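You operate a simulated robot arm through the tools that you are given. There is no shell and no other tool.

The job below is to be done with a simulated robot arm. You get a single attempt, and the scene is never put back.

Task
Dress the lead apron flat with the plain mallet, then turn the green and purple covers down.
Fine: work gloved; neither cover cracked; apron unsplit; the mallet goes back on the shelf. Set down upright: plain mallet.

Only the result counts: the job must be done as asked and must still hold three seconds after the hand-in. Knocking over, shifting, dropping, spilling or breaking anything else fails it. Lids that push on must go on centred and level and be pressed home; caps that screw on are set level and turned clockwise until they are tight.

Robot
A 6-joint arm with a three-finger gripper, fixed in place. Base frame: the origin is on the floor under the middle of its stand, x ahead of it, y to its left, z up. Readings come in mm, rad, newtons and seconds.
It reaches about 1213 mm from its shoulder. Its first joint turns from -2.897 to 2.897 rad. Payload 4.89 kg.
Tool frame: the origin (TCP) lies between the finger pads and is the grasp point; the fingertips stand 30 mm ahead of it; z points along the fingers, y is the line along which they close. The gripper opens to 164 mm; its body begins 125 mm behind the TCP.
Orientation is that of the tool frame in the base frame, as a unit quaternion [w, x, y, z]. With the fingers straight down and closing along the base's y, the tool's x points along the base's -x, its y along +y and its z along -z.

Tools
- The arm moves only by the tool play_rows. Its argument "deltas" is a list of rows, each a list of 7 numbers: the shift along the base's x, y, z in m, then the turn, a rotation vector about the base's x, y, z in rad, then the gripper command, from -1 (shut) to 1 (fully open), values between in proportion. In form: [[dx, dy, dz, rx, ry, rz, gripper], ...]. A call has 1 to 20 rows; each row shifts and turns the commanded pose from where the row before left it. A row lasts 0.2 s, in which the tool goes at most 50 mm and 0.15 rad; a call with a longer step from one row to the next is refused whole, and so is a gripper value outside its range. Where a pose cannot be reached the arm comes as near as it can. A force on the tool above 40 N (or 10 N above the force at the start of the call, whichever is more), or a blocked arm, ends the call early, and 0.2 s more pass. Each finger travels about 108 mm/s and halts on what it meets, pressing with about 45 N; the grip force reading is that of the motor and also rises with nothing between the fingers. The clock runs only during rows and for 0.2 s after the last one: add rows that do not move to give the fingers time. The reply holds the time, the measured pose of the TCP, the force on the tool along the base axes, the opening and the grip force, in the units named above and with some noise, with the torque about the TCP (base axes, N m) and any sound that the robot's microphone picked up.
- Cameras (640 x 400 px; columns grow to the right, rows downward): "scene" is fixed at [40, 634.3, 1206.4]; the picture's right is [-0.69, -0.72, 0.00], its down [-0.24, 0.22, -0.95] and it looks along [0.69, -0.65, -0.33] (base axes); focal length 311 px, centre (320, 200). "wrist" rides on the gripper at [76, -2, -152] in the tool frame; the picture's right is [0.02, 1.00, 0.00], its down [-0.88, 0.02, -0.47] and it looks along [-0.47, 0.01, 0.88] (tool axes); focal length 247 px, centre (320, 200). There is no depth. A picture from a camera that has moved, and an enlarged one, comes with that camera's place and axes in the base frame and with its lens. The place of the scene camera against the robot may be out by one fixed shift of up to 25 mm in any direction.
- grab_frame(camera): a new picture of that camera. The clock stands still meanwhile.
- slide_trunk(by): moves the trunk up (or, below 0, down) by that many mm; the arm rides with it, the base frame stays. It gives what a move gives, with no picture.
- close_up(camera, box): a new picture of the part [left, top, right, bottom] of that camera's present view, enlarged. The clock stands still meanwhile.
- hand_in(): hands the job in; it is judged then, once.

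Places have to be worked out from the pictures, the camera data and where the tool is seen. Open the gripper and draw the arm clear of the work before you hand the job in, unless the task says otherwise.

The tools are called after "Request:" as a command line: name --pt "numbers of a row" for each row, then --argument value for the rest, lists and objects as JSON in quotes. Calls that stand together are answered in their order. play_rows: Moves the arm, as the interface text tells. Its arguments: {"type":"object","properties":{"deltas":{"type":"array","items":{"type":"array","items":{"type":"number"}}}},"required":["deltas"]} The other tools are called the same way: slide_trunk (by) moves the trunk up or down; grab_frame (camera) takes a picture; close_up (camera, box) takes an enlarged picture of a part of a camera's view; hand_in () hands the job in.

At the start:

```text
time: 0.0
ee_pos: [611.8, -150.4, 1121.2]
tcp_rot: [0.001, 0.0, 1.0, 0.0]
force: [0.5, 0.4, 0.7]
moment: [0.0, -0.01, -0.01]
width: 164.0
grasp_force: 0.1
trunk travel left (down, up): [-100.0, 290.0]
```

scene: 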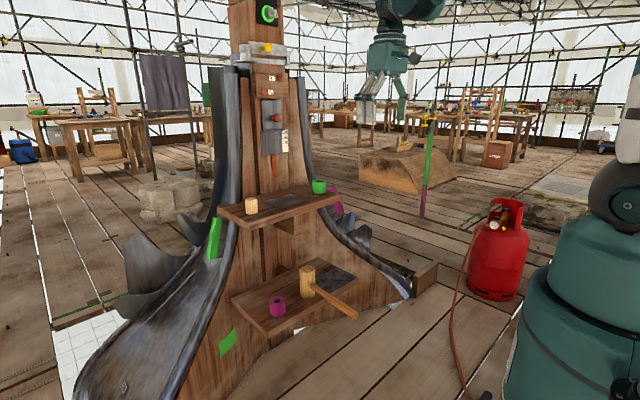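
wrist: 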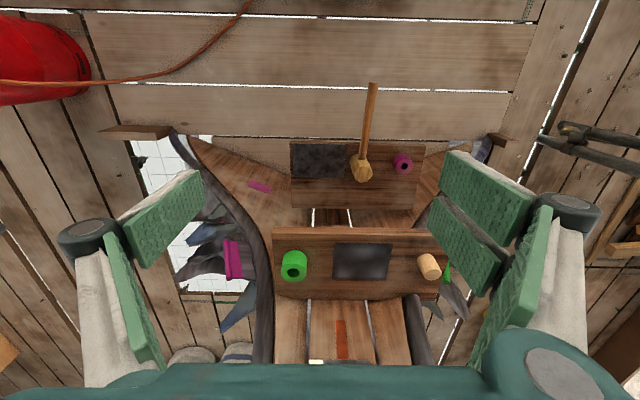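

I start by looking closely at the workpiece in both cameras before moving anything.

Request:
close_up --camera "scene" --box '[200, 150, 400, 350]'

Request:
close_up --camera "scene" --box '[200, 0, 360, 180]'

Request:
close_up --camera "wrist" --box '[160, 80, 480, 380]'

Request:
close_up --camera "scene" --box '[80, 180, 320, 400]'

```text
2.00 times, centred on (300, 250) of scene
camera zoom: at [40.0, 634.3, 1206.4], right [-0.69, -0.72, 0.0], down [-0.24, 0.22, -0.95], along [0.69, -0.65, -0.33], focal length 622 px, centre (360, 100)
```

zoom: 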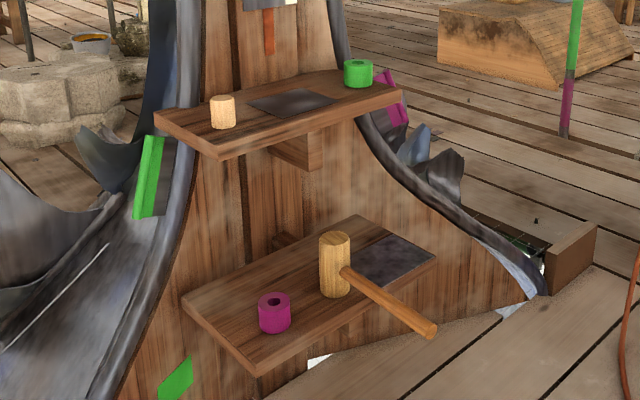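

```text
2.22 times, centred on (280, 90) of scene
camera zoom: at [40.0, 634.3, 1206.4], right [-0.69, -0.72, 0.0], down [-0.24, 0.22, -0.95], along [0.69, -0.65, -0.33], focal length 691 px, centre (409, 444)
```

zoom: 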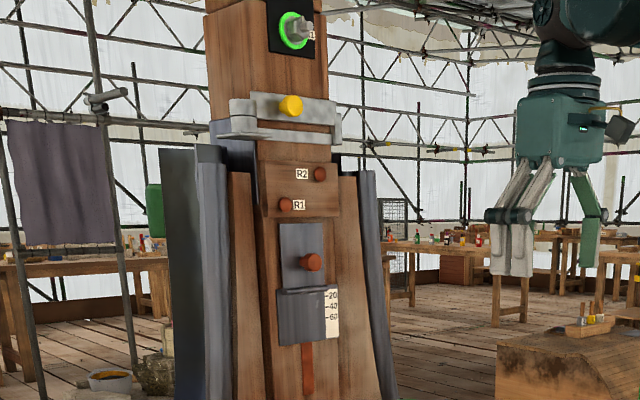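

```text
1.33 times, centred on (320, 230) of wrist
camera zoom: at [535.6, -153.7, 1272.7], right [-0.02, 1.0, 0.0], down [0.88, 0.02, 0.47], along [0.47, 0.01, -0.88], focal length 329 px, centre (320, 160)
```

zoom: 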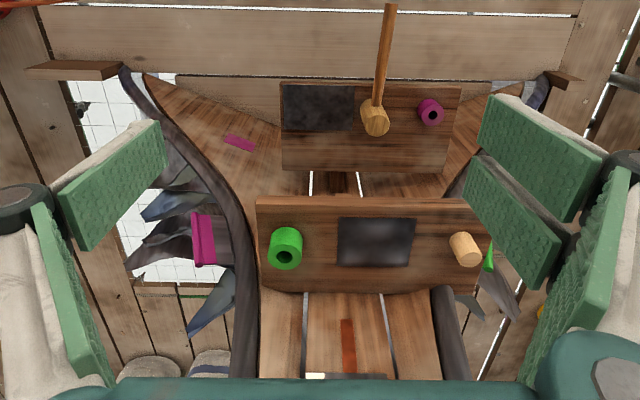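

```text
1.82 times, centred on (200, 290) of scene
camera zoom: at [40.0, 634.3, 1206.4], right [-0.69, -0.72, 0.0], down [-0.24, 0.22, -0.95], along [0.69, -0.65, -0.33], focal length 566 px, centre (538, 36)
```

zoom: 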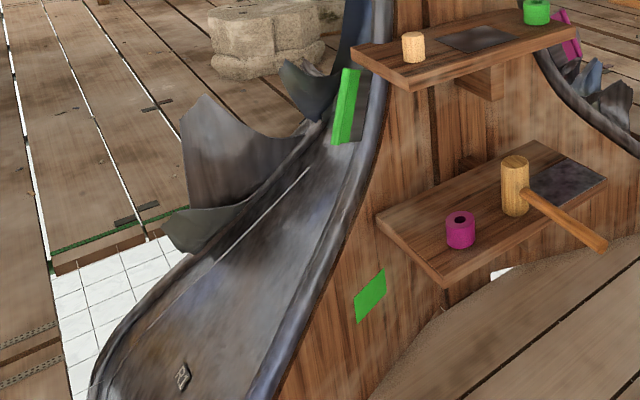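

The work stands around x≈800–1050, y≈-50: a lower shelf with a mallet, an upper shelf at about z 810, and the post face behind them. I tilt the gripper so that the wrist camera looks at the post face, staying well clear of the work.

Request:
play_rows --pt "-0.01 0.0125 0.01 0 -0.135 0 1" --pt "-0.01 0.0125 0.01 0 -0.135 0 1" --pt "-0.01 0.0125 0.01 0 -0.135 0 1" --pt "-0.01 0.0125 0.01 0 -0.135 0 1" --pt "-0.01 0.0125 0.01 0 -0.135 0 1" --pt "-0.01 0.0125 0.01 0 -0.135 0 1" --pt "-0.01 0.0125 0.01 0 -0.135 0 1" --pt "-0.01 0.0125 0.01 0 -0.135 0 1"

Request:
grab_frame --camera "wrist"

Request:
grab_frame --camera "scene"

```text
time: 1.8
ee_pos: [534.6, -51.6, 1201.0]
tcp_rot: [0.514, -0.001, 0.858, 0.0]
force: [2.9, -1.4, 0.4]
moment: [0.01, 0.12, 0.02]
width: 164.2
grasp_force: 0.1
trunk travel left (down, up): [-100.0, 290.0]
```

```text
taken
camera wrist: at [363.0, -54.5, 1204.7], right [-0.01, 1.0, -0.02], down [0.0, 0.02, 1.0], along [1.0, 0.01, 0.0], focal length 247 px, centre (320, 200)
```

wrist: 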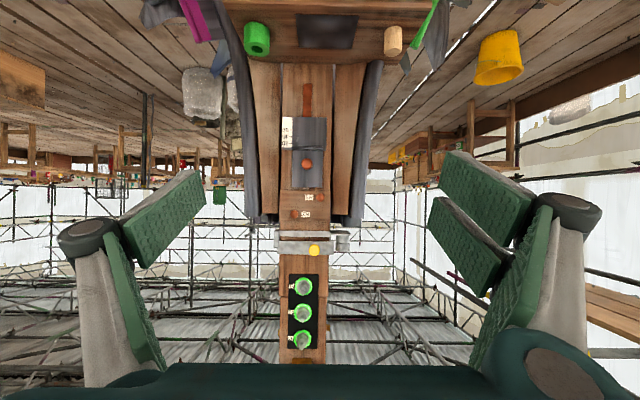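

```text
taken
```

scene: 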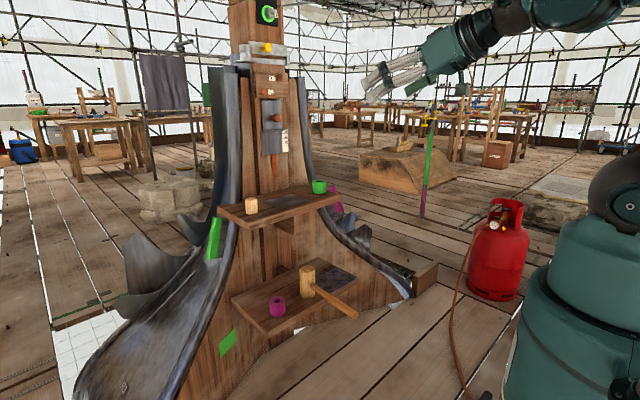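

The post face is now square in view, upside down, with three green-ringed fittings, a clamp, R1/R2 pegs and a lead flap with a scale. I enlarge these.

Request:
close_up --camera "wrist" --box '[250, 260, 350, 370]'

Request:
close_up --camera "wrist" --box '[250, 70, 370, 260]'

Request:
close_up --camera "wrist" --box '[140, 0, 540, 120]'

```text
3.64 times, centred on (300, 315) of wrist
camera zoom: at [363.0, -54.5, 1204.7], right [-0.01, 1.0, -0.02], down [0.0, 0.02, 1.0], along [1.0, 0.01, 0.0], focal length 898 px, centre (393, -218)
```

zoom: 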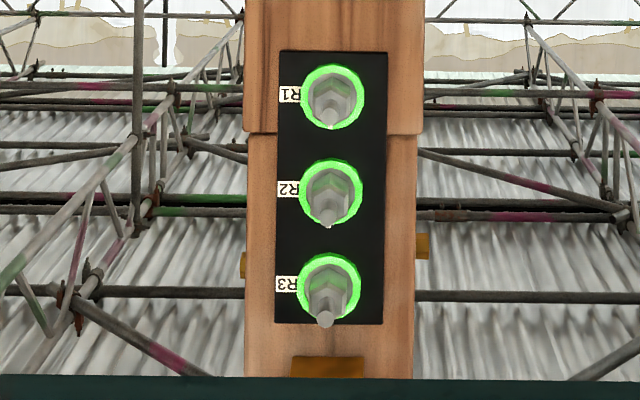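

```text
2.11 times, centred on (310, 165) of wrist
camera zoom: at [363.0, -54.5, 1204.7], right [-0.01, 1.0, -0.02], down [0.0, 0.02, 1.0], along [1.0, 0.01, 0.0], focal length 520 px, centre (341, 274)
```

zoom: 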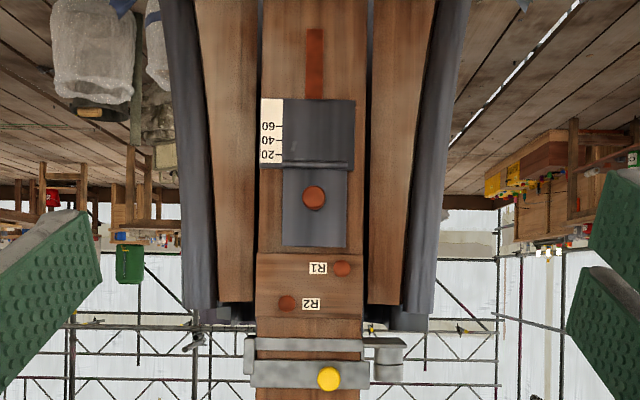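

```text
1.60 times, centred on (340, 60) of wrist
camera zoom: at [363.0, -54.5, 1204.7], right [-0.01, 1.0, -0.02], down [0.0, 0.02, 1.0], along [1.0, 0.01, 0.0], focal length 395 px, centre (288, 424)
```

zoom: 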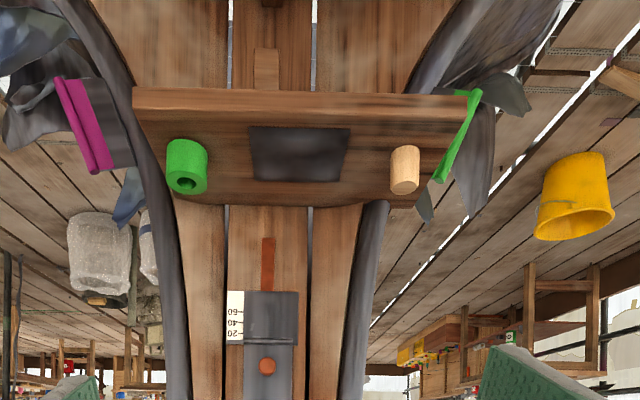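

I want the geometry of the lead flap with the scale, so I move closer in front of the post, still well short of it (TCP to x≈815).

Request:
play_rows --pt "0.04 0 -0.012 0 0 0 1" --pt "0.04 0 -0.012 0 0 0 1" --pt "0.04 0 -0.012 0 0 0 1" --pt "0.04 0 -0.012 0 0 0 1" --pt "0.04 0 -0.012 0 0 0 1" --pt "0.04 0 -0.012 0 0 0 1" --pt "0.04 0 -0.012 0 0 0 1"

Request:
grab_frame --camera "wrist"

Request:
close_up --camera "wrist" --box '[240, 90, 370, 240]'

```text
time: 3.4
ee_pos: [812.0, -49.9, 1118.0]
tcp_rot: [0.514, -0.001, 0.858, 0.0]
force: [-2.6, 0.1, 1.0]
moment: [-0.01, -0.04, -0.03]
width: 163.9
grasp_force: 0.0
trunk travel left (down, up): [-100.0, 290.0]
```

```text
taken
camera wrist: at [640.7, -53.0, 1121.6], right [-0.01, 1.0, -0.02], down [0.0, 0.02, 1.0], along [1.0, 0.01, 0.0], focal length 247 px, centre (320, 200)
```

wrist: 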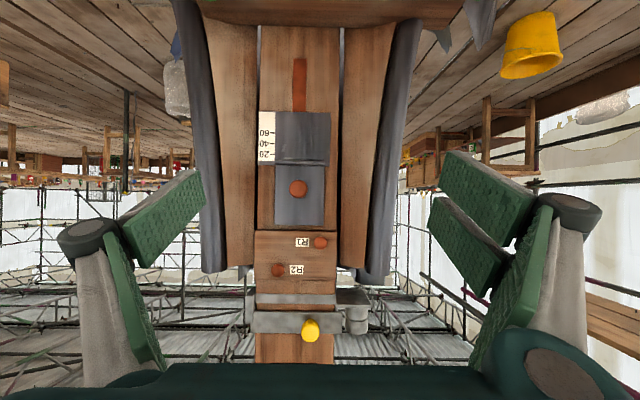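

```text
2.67 times, centred on (305, 165) of wrist
camera zoom: at [640.7, -53.0, 1121.6], right [-0.01, 1.0, -0.02], down [0.0, 0.02, 1.0], along [1.0, 0.01, 0.0], focal length 659 px, centre (360, 293)
```

zoom: 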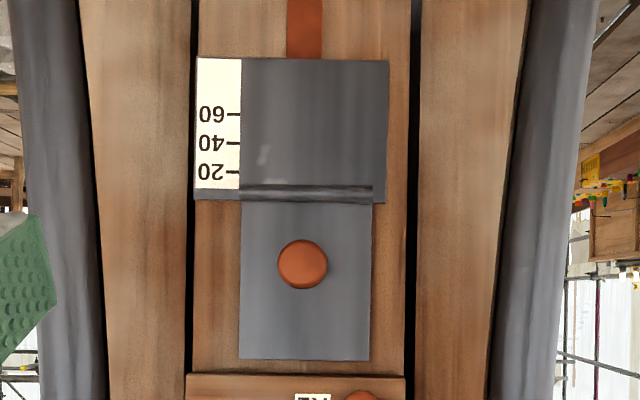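

The flap on the post looks like a sliding lap with a scale, and it may be unrelated to the job. I check the two dark sheets on the shelves and the coloured side covers at higher zoom.

Request:
close_up --camera "scene" --box '[290, 240, 380, 330]'

Request:
close_up --camera "scene" --box '[230, 165, 350, 240]'

Request:
close_up --camera "scene" --box '[170, 200, 260, 290]'

Request:
close_up --camera "scene" --box '[310, 180, 420, 310]'

Request:
close_up --camera "scene" --box '[80, 300, 280, 400]'

```text
4.44 times, centred on (335, 285) of scene
camera zoom: at [40.0, 634.3, 1206.4], right [-0.69, -0.72, 0.0], down [-0.24, 0.22, -0.95], along [0.69, -0.65, -0.33], focal length 1382 px, centre (253, -178)
```

zoom: 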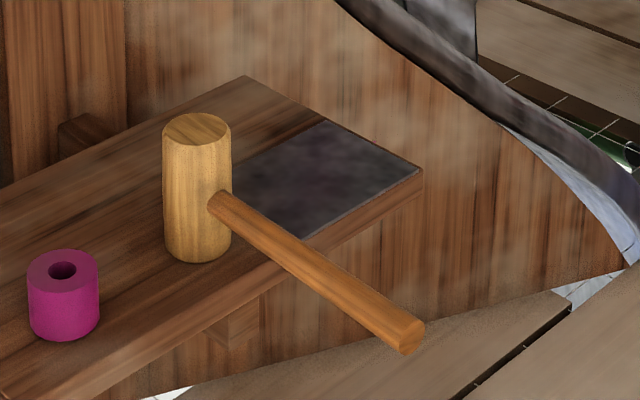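

```text
5.33 times, centred on (290, 202) of scene
camera zoom: at [40.0, 634.3, 1206.4], right [-0.69, -0.72, 0.0], down [-0.24, 0.22, -0.95], along [0.69, -0.65, -0.33], focal length 1659 px, centre (480, 187)
```

zoom: 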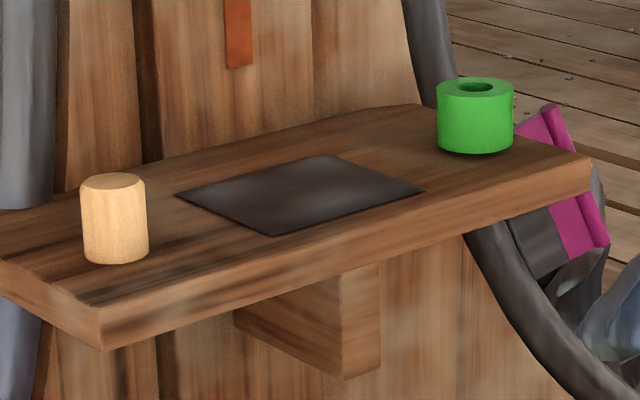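

```text
4.44 times, centred on (215, 245) of scene
camera zoom: at [40.0, 634.3, 1206.4], right [-0.69, -0.72, 0.0], down [-0.24, 0.22, -0.95], along [0.69, -0.65, -0.33], focal length 1382 px, centre (787, 0)
```

zoom: 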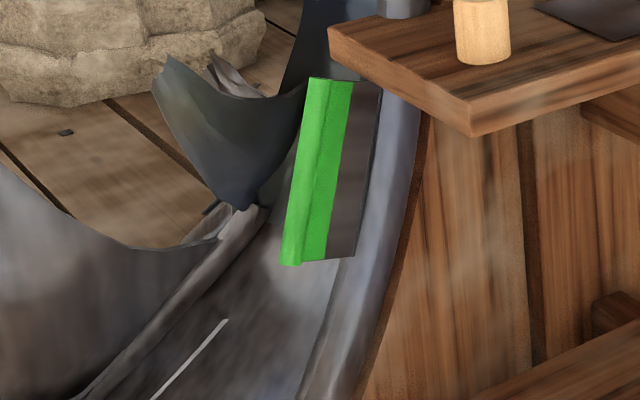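

```text
3.08 times, centred on (365, 245) of scene
camera zoom: at [40.0, 634.3, 1206.4], right [-0.69, -0.72, 0.0], down [-0.24, 0.22, -0.95], along [0.69, -0.65, -0.33], focal length 957 px, centre (182, 62)
```

zoom: 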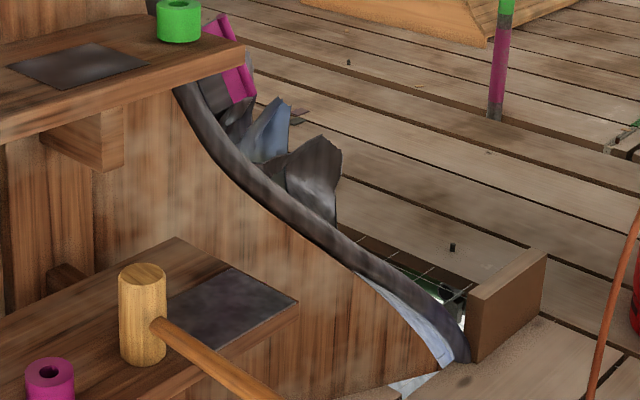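

```text
3.20 times, centred on (180, 350) of scene
camera zoom: at [40.0, 634.3, 1206.4], right [-0.69, -0.72, 0.0], down [-0.24, 0.22, -0.95], along [0.69, -0.65, -0.33], focal length 995 px, centre (768, -280)
```

zoom: 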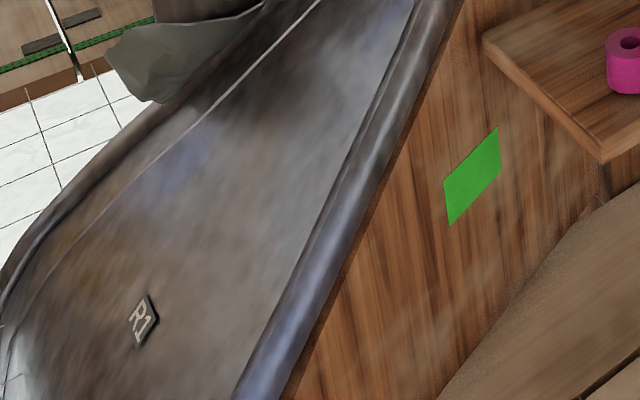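

The lower-left lead carries an "R1" tag, so I need a survey before I touch anything. I raise the wrist camera to read the panel.

Request:
play_rows --pt "-0.01 0 0.04 0 0 0 1" --pt "-0.01 0 0.04 0 0 0 1" --pt "-0.01 0 0.04 0 0 0 1" --pt "-0.01 0 0.04 0 0 0 1" --pt "-0.01 0 0.04 0 0 0 1" --pt "-0.01 0 0.04 0 0 0 1" --pt "-0.01 0 0.04 0 0 0 1"

Request:
grab_frame --camera "wrist"

Request:
close_up --camera "wrist" --box '[240, 200, 360, 340]'

Request:
close_up --camera "wrist" --box '[240, 80, 380, 220]'

```text
time: 5.0
ee_pos: [743.5, -50.9, 1395.3]
tcp_rot: [0.513, -0.001, 0.858, 0.0]
force: [0.9, -0.2, -0.1]
moment: [0.01, 0.05, 0.04]
width: 163.9
grasp_force: 0.0
trunk travel left (down, up): [-100.0, 290.0]
```

```text
taken
camera wrist: at [573.3, -53.5, 1399.3], right [-0.01, 1.0, -0.02], down [0.0, 0.02, 1.0], along [1.0, 0.01, 0.0], focal length 247 px, centre (320, 200)
```

wrist: 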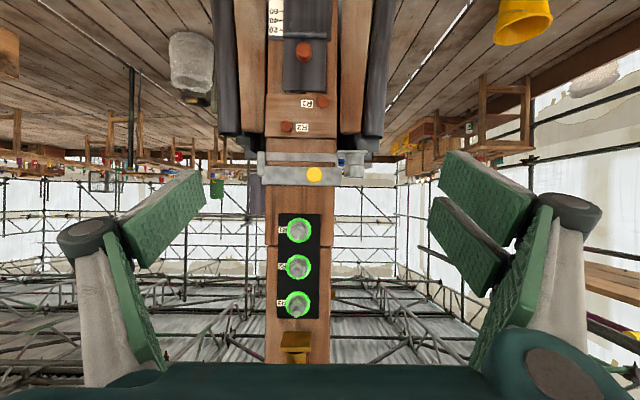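

```text
2.86 times, centred on (300, 270) of wrist
camera zoom: at [573.3, -53.5, 1399.3], right [-0.01, 1.0, -0.02], down [0.0, 0.02, 1.0], along [1.0, 0.01, 0.0], focal length 706 px, centre (377, 0)
```

zoom: 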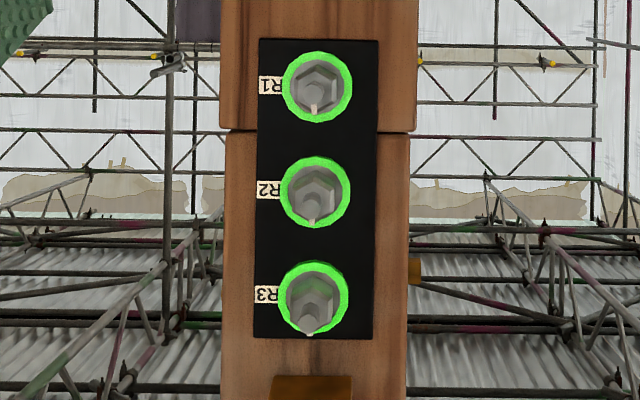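

```text
2.86 times, centred on (310, 150) of wrist
camera zoom: at [573.3, -53.5, 1399.3], right [-0.01, 1.0, -0.02], down [0.0, 0.02, 1.0], along [1.0, 0.01, 0.0], focal length 706 px, centre (349, 343)
```

zoom: 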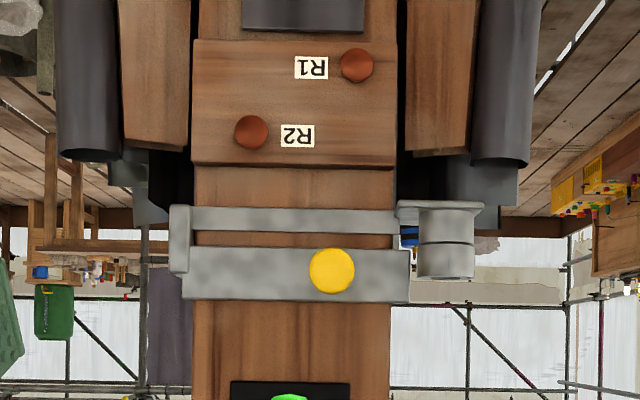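

The panel and pegs look like fixtures unrelated to this job. I now survey the +y (green) side from above, keeping the hand high and back.

Request:
play_rows --pt "-0.01 0.031 -0.035 0 0.091 0 1" --pt "-0.01 0.031 -0.035 0 0.091 0 1" --pt "-0.01 0.031 -0.035 0 0.091 0 1" --pt "-0.01 0.031 -0.035 0 0.091 0 1" --pt "-0.01 0.031 -0.035 0 0.091 0 1" --pt "-0.01 0.031 -0.035 0 0.091 0 1" --pt "-0.01 0.031 -0.035 0 0.091 0 1" --pt "-0.01 0.031 -0.035 0 0.091 0 1"

Request:
grab_frame --camera "wrist"

Request:
close_up --camera "wrist" --box '[200, 60, 440, 300]'

```text
time: 6.8
ee_pos: [662.5, 197.2, 1118.0]
tcp_rot: [0.175, 0.0, 0.985, 0.0]
force: [-2.0, -0.2, 0.8]
moment: [0.17, -0.19, 0.08]
width: 164.0
grasp_force: 0.1
trunk travel left (down, up): [-100.0, 290.0]
```

```text
taken
camera wrist: at [538.4, 194.5, 1233.4], right [-0.02, 1.0, -0.01], down [0.66, 0.02, 0.75], along [0.75, 0.01, -0.66], focal length 247 px, centre (320, 200)
```

wrist: 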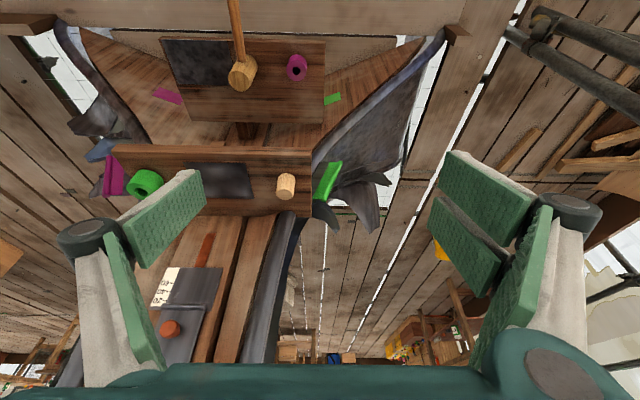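

```text
1.67 times, centred on (320, 180) of wrist
camera zoom: at [538.4, 194.5, 1233.4], right [-0.02, 1.0, -0.01], down [0.66, 0.02, 0.75], along [0.75, 0.01, -0.66], focal length 412 px, centre (320, 233)
```

zoom: 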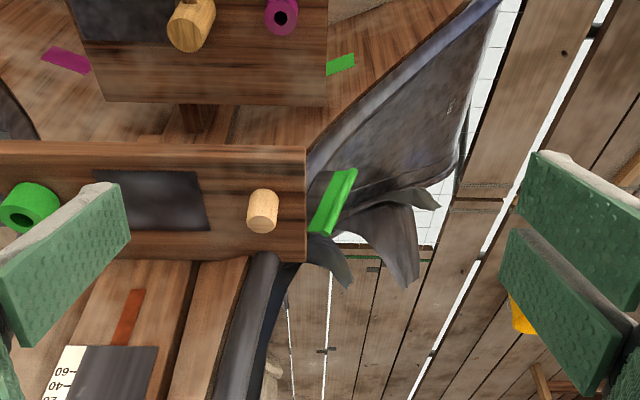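

The green cover stands on the lead at about (1025, 205, 720). I come in closer at the +y side to see how it is made.

Request:
play_rows --pt "0.02 0.02 -0.04 0 -0.035 0 1" --pt "0.02 0.02 -0.04 0 -0.035 0 1" --pt "0.02 0.02 -0.04 0 -0.035 0 1" --pt "0.02 0.02 -0.04 0 -0.035 0 1" --pt "0.02 0.02 -0.04 0 -0.035 0 1" --pt "0.0 0.0 -0.02 0 0 0 1"

Request:
grab_frame --camera "wrist"

Request:
close_up --camera "wrist" --box '[200, 60, 400, 260]'

```text
time: 8.2
ee_pos: [763.7, 298.6, 897.8]
tcp_rot: [0.26, -0.001, 0.966, 0.0]
force: [-1.0, -1.3, 0.6]
moment: [0.05, -0.04, 0.05]
width: 163.8
grasp_force: 0.0
trunk travel left (down, up): [-100.0, 290.0]
```

```text
taken
camera wrist: at [620.9, 295.2, 990.7], right [-0.02, 1.0, -0.01], down [0.52, 0.02, 0.85], along [0.85, 0.01, -0.52], focal length 247 px, centre (320, 200)
```

wrist: 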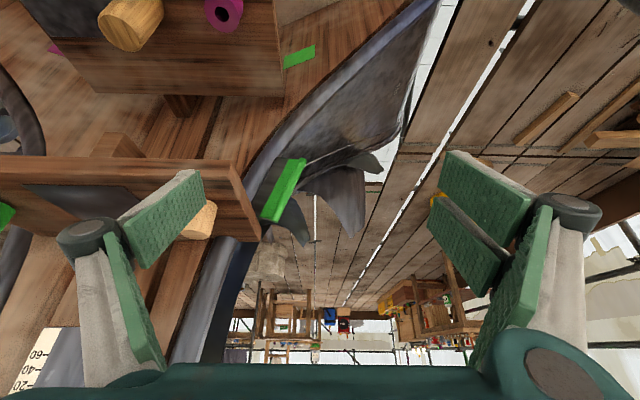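

```text
2.00 times, centred on (300, 160) of wrist
camera zoom: at [620.9, 295.2, 990.7], right [-0.02, 1.0, -0.01], down [0.52, 0.02, 0.85], along [0.85, 0.01, -0.52], focal length 494 px, centre (360, 280)
```

zoom: 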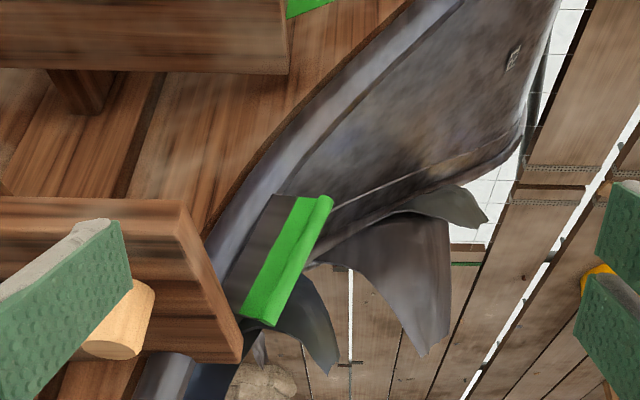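

The green cover is a dark plate hinged beside the hip with a green strip along its free edge, standing up off the lead. I now check the -y (purple) side the same way, retreating in x first.

Request:
play_rows --pt "-0.03 -0.03 0.02 0 0 0 1" --pt "-0.03 -0.04 0.02 0 0 0 1" --pt "0.0 -0.049 0 0 0 0 1" --pt "0.0 -0.049 0 0 0 0 1" --pt "0.0 -0.049 0 0 0 0 1" --pt "0.0 -0.049 0 0 0 0 1" --pt "0.0 -0.049 0 0 0 0 1" --pt "0.0 -0.049 0 0 0 0 1" --pt "0.0 -0.049 0 0 0 0 1" --pt "0.0 -0.049 0 0 0 0 1" --pt "0.0 -0.049 0 0 0 0 1" --pt "0.0 -0.049 0 0 0 0 1" --pt "0.0 -0.049 0 0 0 0 1" --pt "0.0 -0.049 0 0 0 0 1"

Request:
grab_frame --camera "wrist"

Request:
close_up --camera "wrist" --box '[200, 40, 440, 280]'

```text
refused: row 2 steps farther than a row can; nothing moved
```

```text
taken
camera wrist: at [620.9, 295.2, 990.7], right [-0.02, 1.0, -0.01], down [0.52, 0.02, 0.85], along [0.85, 0.01, -0.52], focal length 247 px, centre (320, 200)
```

wrist: 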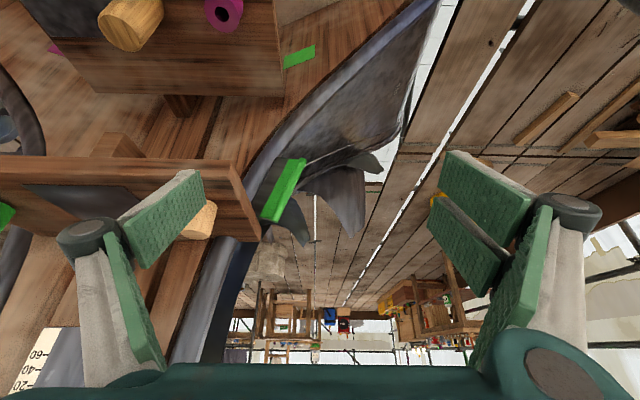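

```text
1.67 times, centred on (320, 160) of wrist
camera zoom: at [620.9, 295.2, 990.7], right [-0.02, 1.0, -0.01], down [0.52, 0.02, 0.85], along [0.85, 0.01, -0.52], focal length 412 px, centre (320, 267)
```

zoom: 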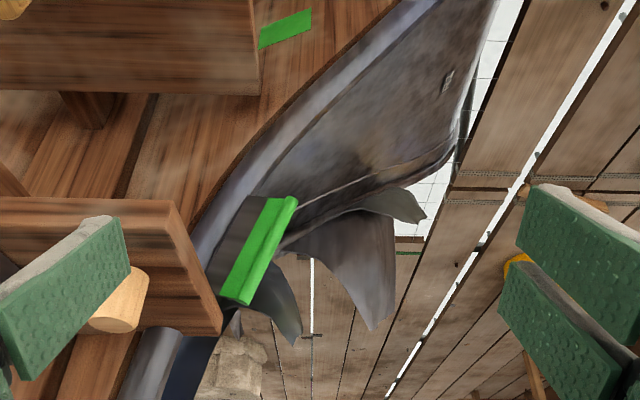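

The call was refused because one row was too long. I repeat it with steps below 50 mm.

Request:
play_rows --pt "-0.03 -0.02 0.02 0 0 0 1" --pt "-0.03 -0.02 0.02 0 0 0 1" --pt "0.0 -0.048 0 0 0 0 1" --pt "0.0 -0.048 0 0 0 0 1" --pt "0.0 -0.048 0 0 0 0 1" --pt "0.0 -0.048 0 0 0 0 1" --pt "0.0 -0.048 0 0 0 0 1" --pt "0.0 -0.048 0 0 0 0 1" --pt "0.0 -0.048 0 0 0 0 1" --pt "0.0 -0.048 0 0 0 0 1" --pt "0.0 -0.048 0 0 0 0 1" --pt "0.0 -0.048 0 0 0 0 1" --pt "0.0 -0.048 0 0 0 0 1" --pt "0.0 -0.048 0 0 0 0 1"

Request:
grab_frame --camera "wrist"

Request:
close_up --camera "wrist" --box '[200, 40, 440, 280]'

Request:
close_up --camera "wrist" --box '[260, 0, 500, 160]'

```text
time: 11.2
ee_pos: [702.1, -319.0, 936.6]
tcp_rot: [0.261, -0.001, 0.965, 0.0]
force: [-0.3, 2.0, 0.5]
moment: [-0.25, -0.01, -0.16]
width: 164.1
grasp_force: 0.0
trunk travel left (down, up): [-100.0, 290.0]
```

```text
taken
camera wrist: at [559.0, -321.2, 1029.9], right [-0.02, 1.0, -0.01], down [0.52, 0.02, 0.85], along [0.85, 0.01, -0.52], focal length 247 px, centre (320, 200)
```

wrist: 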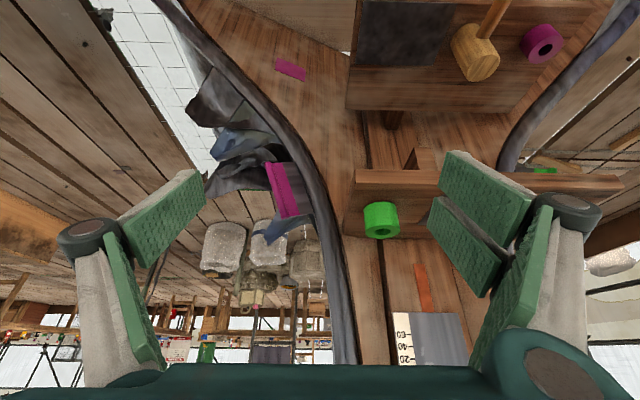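

```text
1.67 times, centred on (320, 160) of wrist
camera zoom: at [559.0, -321.2, 1029.9], right [-0.02, 1.0, -0.01], down [0.52, 0.02, 0.85], along [0.85, 0.01, -0.52], focal length 412 px, centre (320, 267)
```

zoom: 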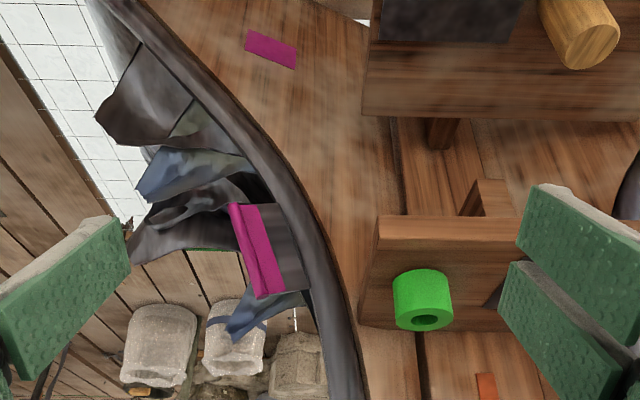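

```text
2.50 times, centred on (380, 80) of wrist
camera zoom: at [559.0, -321.2, 1029.9], right [-0.02, 1.0, -0.01], down [0.52, 0.02, 0.85], along [0.85, 0.01, -0.52], focal length 617 px, centre (170, 500)
```

zoom: 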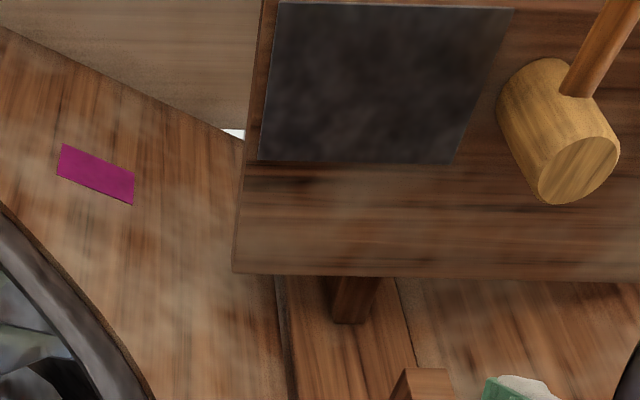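

The purple cover mirrors the green one, and the mat on the lower shelf is plainly flat. I now look at the lead flap on the post from the side, to see whether it stands off the post.

Request:
play_rows --pt "0.0 0.0 0.03 0 0 0.134 1" --pt "0.0 0.0 0.03 0 0 0.134 1" --pt "0.01 0.01 0.03 0 0 0.134 1" --pt "0.02 0.01 0.03 0 0 0.134 1" --pt "0.02 0.01 0.03 0 0 0.134 1" --pt "0.025 0.01 0.02 0.087 -0.109 0 1" --pt "0.025 0.015 0.02 0.087 -0.109 0 1" --pt "0.025 0.01 0.0 0.087 -0.109 0 1" --pt "0.025 0.01 0.0 0.087 -0.109 0 1"

Request:
grab_frame --camera "wrist"

Request:
close_up --camera "wrist" --box '[230, 100, 410, 250]'

```text
time: 13.2
ee_pos: [851.4, -244.3, 1127.0]
tcp_rot: [0.489, -0.282, 0.808, 0.171]
force: [-1.9, 1.1, 1.6]
moment: [-0.17, -0.03, -0.22]
width: 164.1
grasp_force: 0.0
trunk travel left (down, up): [-100.0, 290.0]
```

```text
taken
camera wrist: at [718.7, -353.1, 1130.0], right [-0.63, 0.78, -0.02], down [-0.02, 0.01, 1.0], along [0.78, 0.63, 0.01], focal length 247 px, centre (320, 200)
```

wrist: 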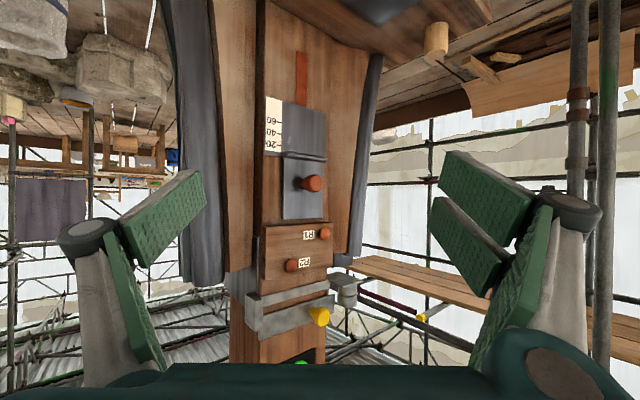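

```text
2.67 times, centred on (320, 175) of wrist
camera zoom: at [718.7, -353.1, 1130.0], right [-0.63, 0.78, -0.02], down [-0.02, 0.01, 1.0], along [0.78, 0.63, 0.01], focal length 659 px, centre (320, 267)
```

zoom: 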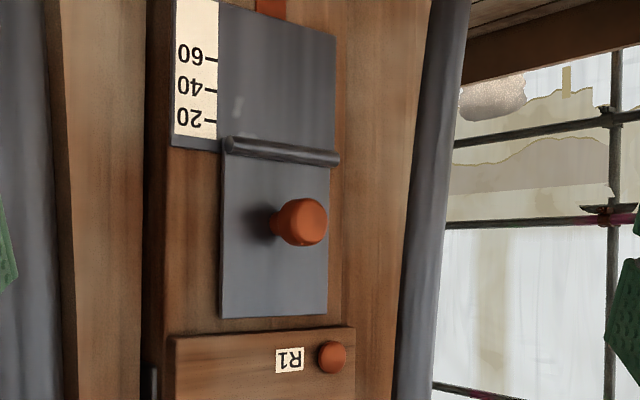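

The flap is just a sliding lapped sheet with a pull knob, with no bulge to strike. I go round to the +y side at a safe distance to inspect the large lead sheet with the R1 tag.

Request:
play_rows --pt "-0.035 0.02 0 -0.0815 0.1026 0 1" --pt "-0.035 0.02 0 -0.0815 0.1026 0 1" --pt "-0.035 0.02 0 -0.0815 0.1026 0 1" --pt "-0.035 0.02 0 -0.0815 0.1026 0 1" --pt "-0.035 0.02 0 -0.0815 0.1026 0 1" --pt "-0.035 0.02 0 -0.0815 0.1026 0 1" --pt "0.005 0.048 -0.005 0 0 -0.133 1" --pt "0.005 0.048 -0.005 0 0 -0.133 1" --pt "0.005 0.048 -0.005 0 0 -0.133 1" --pt "0.005 0.048 -0.005 0 0 -0.133 1" --pt "0.005 0.048 -0.005 0 0 -0.133 1" --pt "0.005 0.048 -0.005 0 0 -0.133 1" --pt "0.005 0.048 -0.005 0 0 -0.133 1" --pt "0.005 0.048 -0.005 0 0 -0.133 1" --pt "0.005 0.048 -0.005 0 0 -0.133 1" --pt "0.0 0.04 -0.02 0 0 0 1" --pt "0.0 0.04 -0.02 0 0 0 1" --pt "0.0 0.04 -0.02 0 0 0 1"

Request:
grab_frame --camera "wrist"

Request:
grab_frame --camera "scene"

```text
time: 17.0
ee_pos: [686.0, 425.8, 1021.2]
tcp_rot: [0.143, 0.257, 0.955, -0.037]
force: [-0.5, -1.6, 0.2]
moment: [0.34, -0.07, 0.05]
width: 164.2
grasp_force: 0.1
trunk travel left (down, up): [-100.0, 290.0]
```

```text
taken
camera wrist: at [583.2, 481.9, 1143.9], right [0.49, 0.87, -0.01], down [0.62, -0.34, 0.71], along [0.62, -0.35, -0.7], focal length 247 px, centre (320, 200)
```

wrist: 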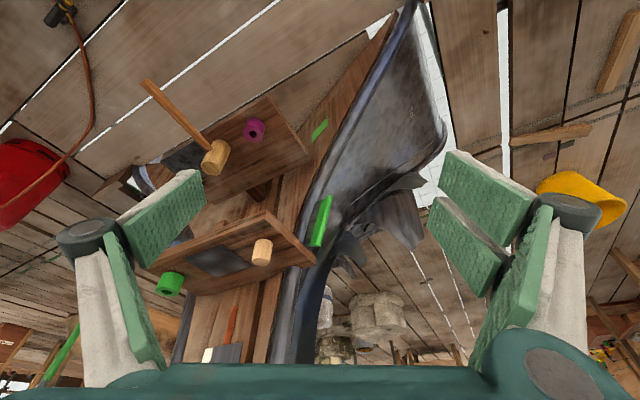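

```text
taken
```

scene: 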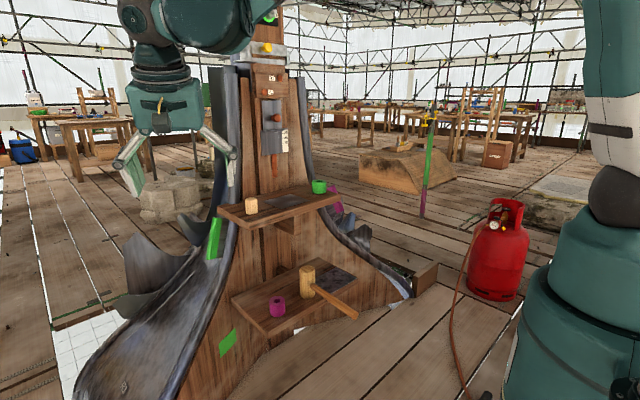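

Request:
close_up --camera "wrist" --box '[290, 60, 460, 290]'

Request:
close_up --camera "wrist" --box '[120, 60, 320, 200]'

Request:
close_up --camera "wrist" --box '[130, 190, 340, 370]'

```text
1.74 times, centred on (375, 175) of wrist
camera zoom: at [583.2, 481.9, 1143.9], right [0.49, 0.87, -0.01], down [0.62, -0.34, 0.71], along [0.62, -0.35, -0.7], focal length 430 px, centre (224, 244)
```

zoom: 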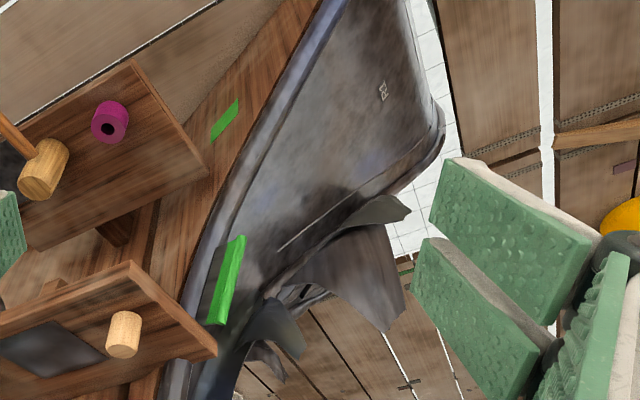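

```text
2.86 times, centred on (220, 130) of wrist
camera zoom: at [583.2, 481.9, 1143.9], right [0.49, 0.87, -0.01], down [0.62, -0.34, 0.71], along [0.62, -0.35, -0.7], focal length 706 px, centre (606, 400)
```

zoom: 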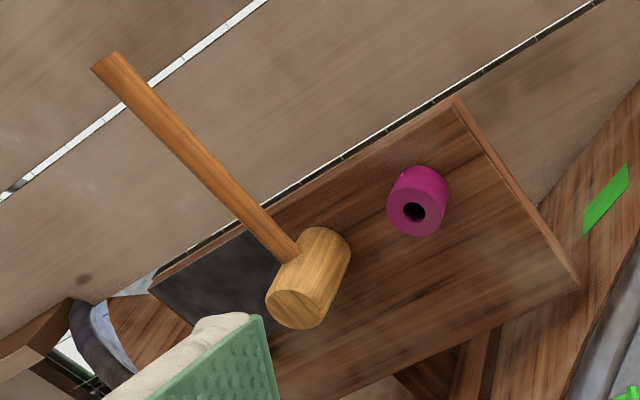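

```text
2.22 times, centred on (235, 280) of wrist
camera zoom: at [583.2, 481.9, 1143.9], right [0.49, 0.87, -0.01], down [0.62, -0.34, 0.71], along [0.62, -0.35, -0.7], focal length 549 px, centre (509, 22)
```

zoom: 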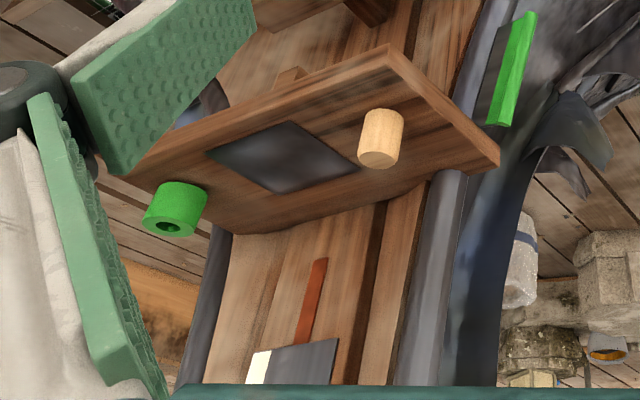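

The sheet on the upper shelf seems to have a soft highlight in its middle, as if bulged, while the lower mat is matt and flat. I look along the upper shelf from the front at a grazing angle to check.

Request:
play_rows --pt "0.0 -0.047 0 0 0 0.131 1" --pt "0.0 -0.047 0 0 0 0.131 1" --pt "0.0 -0.047 0 0 0 0.131 1" --pt "0.0 -0.047 0 0 0 0.132 1" --pt "0.0 -0.047 -0.01 0 -0.131 0 1" --pt "0.0 -0.047 -0.015 0 -0.131 0 1" --pt "0.0 -0.047 -0.02 0 -0.131 0 1" --pt "0.0 -0.047 -0.02 0 -0.131 0 1" --pt "0.0 -0.047 -0.02 0 -0.131 0 1" --pt "0.01 -0.047 -0.02 0 -0.131 0 1" --pt "0.02 0 -0.02 0 0 0 1" --pt "0.01 0 -0.02 0 0 0 1"

Request:
grab_frame --camera "wrist"

Request:
close_up --camera "wrist" --box '[180, 130, 460, 250]'

```text
refused: row 7 steps farther than a row can; nothing moved
```

```text
taken
camera wrist: at [583.2, 481.9, 1143.9], right [0.49, 0.87, -0.01], down [0.62, -0.34, 0.71], along [0.62, -0.35, -0.7], focal length 247 px, centre (320, 200)
```

wrist: 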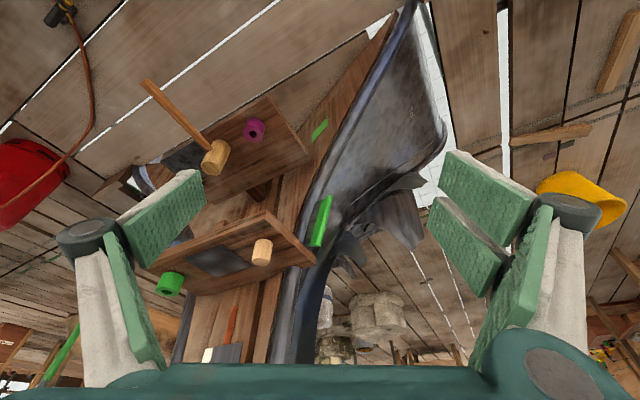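

```text
2.29 times, centred on (320, 190) of wrist
camera zoom: at [583.2, 481.9, 1143.9], right [0.49, 0.87, -0.01], down [0.62, -0.34, 0.71], along [0.62, -0.35, -0.7], focal length 564 px, centre (320, 223)
```

zoom: 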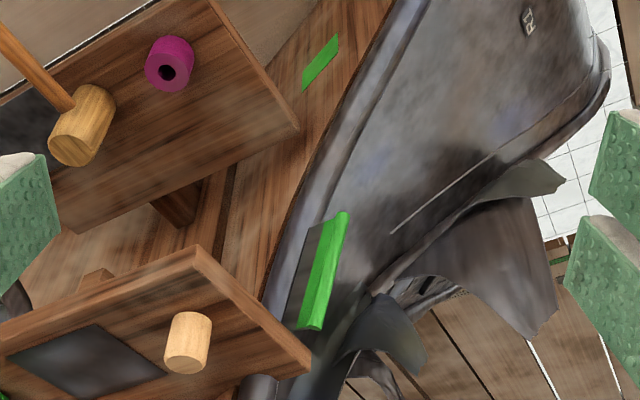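

One row was again slightly too long, so I use smaller steps.

Request:
play_rows --pt "0.0 -0.047 0 0 0 0.131 1" --pt "0.0 -0.047 0 0 0 0.131 1" --pt "0.0 -0.047 0 0 0 0.131 1" --pt "0.0 -0.047 0 0 0 0.132 1" --pt "0.0 -0.045 -0.01 0 -0.131 0 1" --pt "0.0 -0.045 -0.015 0 -0.131 0 1" --pt "0.0 -0.045 -0.02 0 -0.131 0 1" --pt "0.0 -0.045 -0.02 0 -0.131 0 1" --pt "0.0 -0.045 -0.02 0 -0.131 0 1" --pt "0.01 -0.045 -0.018 0 -0.131 0 1" --pt "0.02 -0.01 -0.02 0 0 0 1" --pt "0.01 0 -0.02 0 0 0 1"

Request:
grab_frame --camera "wrist"

Request:
close_up --camera "wrist" --box '[180, 130, 460, 250]'

```text
time: 19.6
ee_pos: [743.7, -39.3, 928.9]
tcp_rot: [0.516, 0.002, 0.857, 0.0]
force: [-1.9, 0.3, 0.9]
moment: [-0.04, 0.01, -0.05]
width: 164.0
grasp_force: 0.0
out of reach, approached as far as the arm can: row 10, 11, 12
trunk travel left (down, up): [-100.0, 290.0]
```

```text
taken
camera wrist: at [573.6, -42.4, 931.8], right [-0.01, 1.0, -0.02], down [-0.01, 0.02, 1.0], along [1.0, 0.01, 0.01], focal length 247 px, centre (320, 200)
```

wrist: 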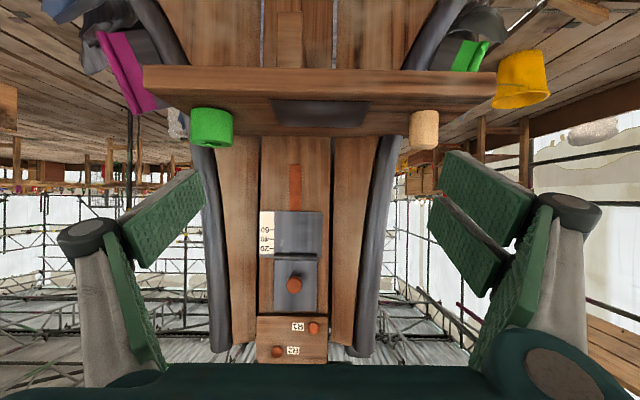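

```text
2.29 times, centred on (320, 190) of wrist
camera zoom: at [573.6, -42.4, 931.8], right [-0.01, 1.0, -0.02], down [-0.01, 0.02, 1.0], along [1.0, 0.01, 0.01], focal length 564 px, centre (320, 223)
```

zoom: 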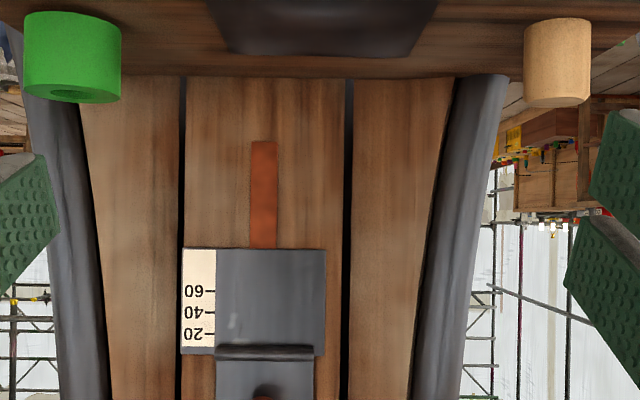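

Request:
close_up --camera "wrist" --box '[180, 60, 460, 160]'

Request:
close_up --camera "wrist" --box '[270, 85, 370, 145]'

Request:
close_up --camera "wrist" --box '[420, 20, 520, 100]'

Request:
close_up --camera "wrist" --box '[70, 10, 200, 120]'

```text
2.29 times, centred on (320, 110) of wrist
camera zoom: at [573.6, -42.4, 931.8], right [-0.01, 1.0, -0.02], down [-0.01, 0.02, 1.0], along [1.0, 0.01, 0.01], focal length 564 px, centre (320, 406)
```

zoom: 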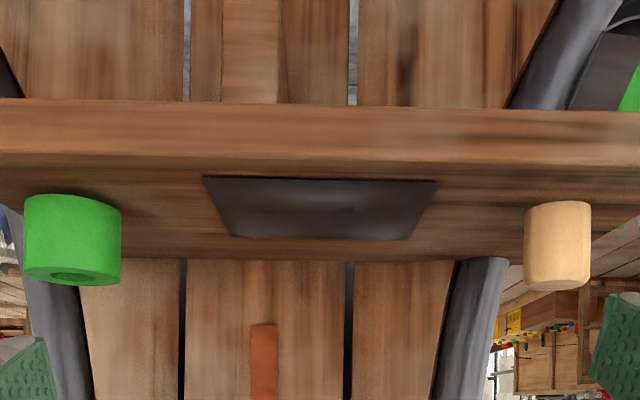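

```text
6.40 times, centred on (320, 115) of wrist
camera zoom: at [573.6, -42.4, 931.8], right [-0.01, 1.0, -0.02], down [-0.01, 0.02, 1.0], along [1.0, 0.01, 0.01], focal length 1581 px, centre (320, 744)
```

zoom: 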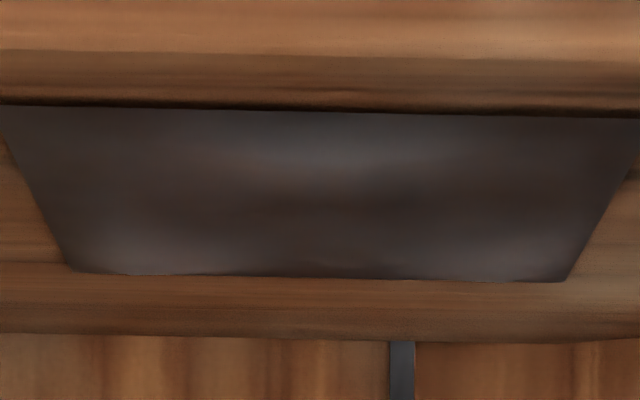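

```text
5.00 times, centred on (470, 60) of wrist
camera zoom: at [573.6, -42.4, 931.8], right [-0.01, 1.0, -0.02], down [-0.01, 0.02, 1.0], along [1.0, 0.01, 0.01], focal length 1235 px, centre (-430, 900)
```

zoom: 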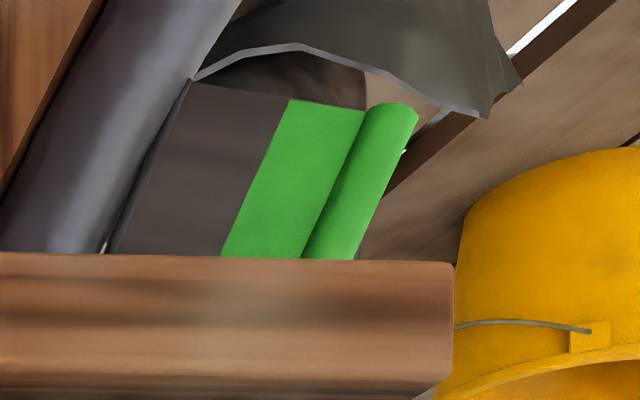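

```text
3.64 times, centred on (135, 65) of wrist
camera zoom: at [573.6, -42.4, 931.8], right [-0.01, 1.0, -0.02], down [-0.01, 0.02, 1.0], along [1.0, 0.01, 0.01], focal length 898 px, centre (993, 691)
```

zoom: 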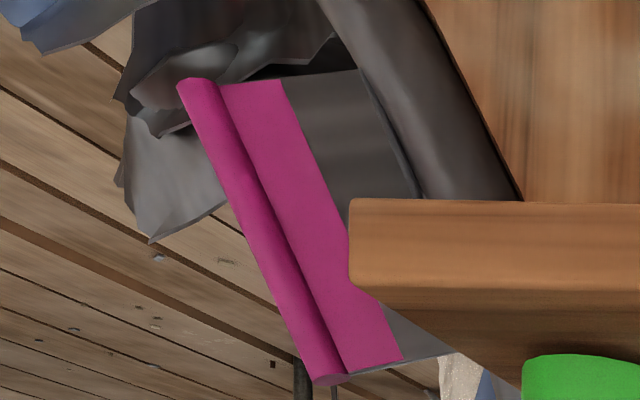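

The sheet on the upper shelf shows uneven, wavy shading, so this must be the lead apron, at about x 884–1001, y −105…28. The fingers already wear green-palmed work gloves. I look down on the sheet from closer.

Request:
play_rows --pt "0.0 0 0.01 0 0.135 0 1" --pt "0.01 0 0.01 0 0.135 0 1" --pt "0.015 0 0.01 0 0.135 0 1" --pt "0.015 0 0.01 0 0.135 0 1" --pt "0.02 0 0.01 0 0.135 0 1" --pt "0.02 0 0.0 0 0.135 0 1" --pt "0.02 0 0.0 0 0.135 0 1" --pt "0.02 0 0.0 0 0.135 0 1"

Request:
grab_frame --camera "wrist"

Request:
close_up --camera "wrist" --box '[240, 140, 400, 260]'

```text
time: 21.4
ee_pos: [863.9, -40.7, 978.7]
tcp_rot: [0.002, 0.001, 1.0, -0.001]
force: [-3.4, 0.1, 2.0]
moment: [0.01, -0.39, -0.02]
width: 164.0
grasp_force: 0.1
trunk travel left (down, up): [-100.0, 290.0]
```

```text
taken
camera wrist: at [786.3, -43.7, 1130.2], right [-0.02, 1.0, 0.0], down [0.88, 0.02, 0.48], along [0.48, 0.01, -0.88], focal length 247 px, centre (320, 200)
```

wrist: 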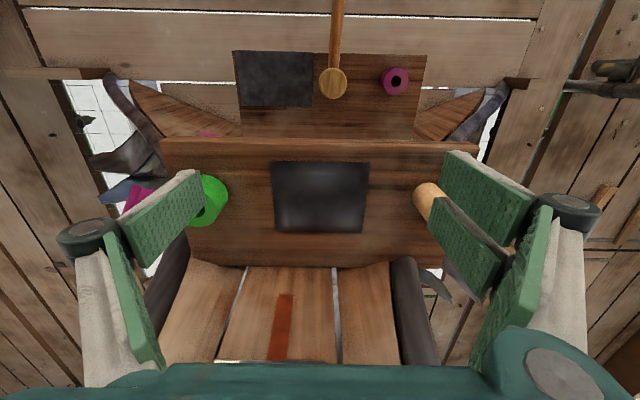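

```text
3.33 times, centred on (320, 200) of wrist
camera zoom: at [786.3, -43.7, 1130.2], right [-0.02, 1.0, 0.0], down [0.88, 0.02, 0.48], along [0.48, 0.01, -0.88], focal length 823 px, centre (320, 200)
```

zoom: 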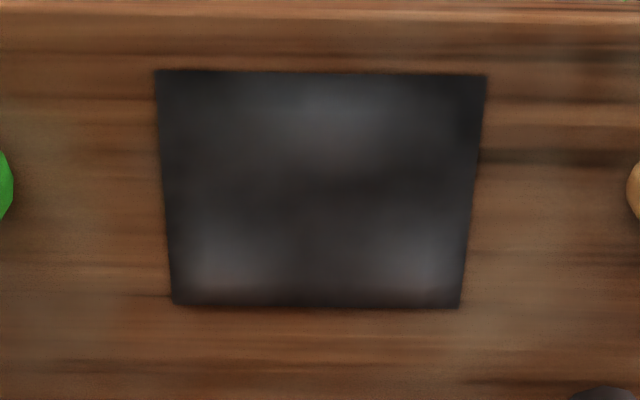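

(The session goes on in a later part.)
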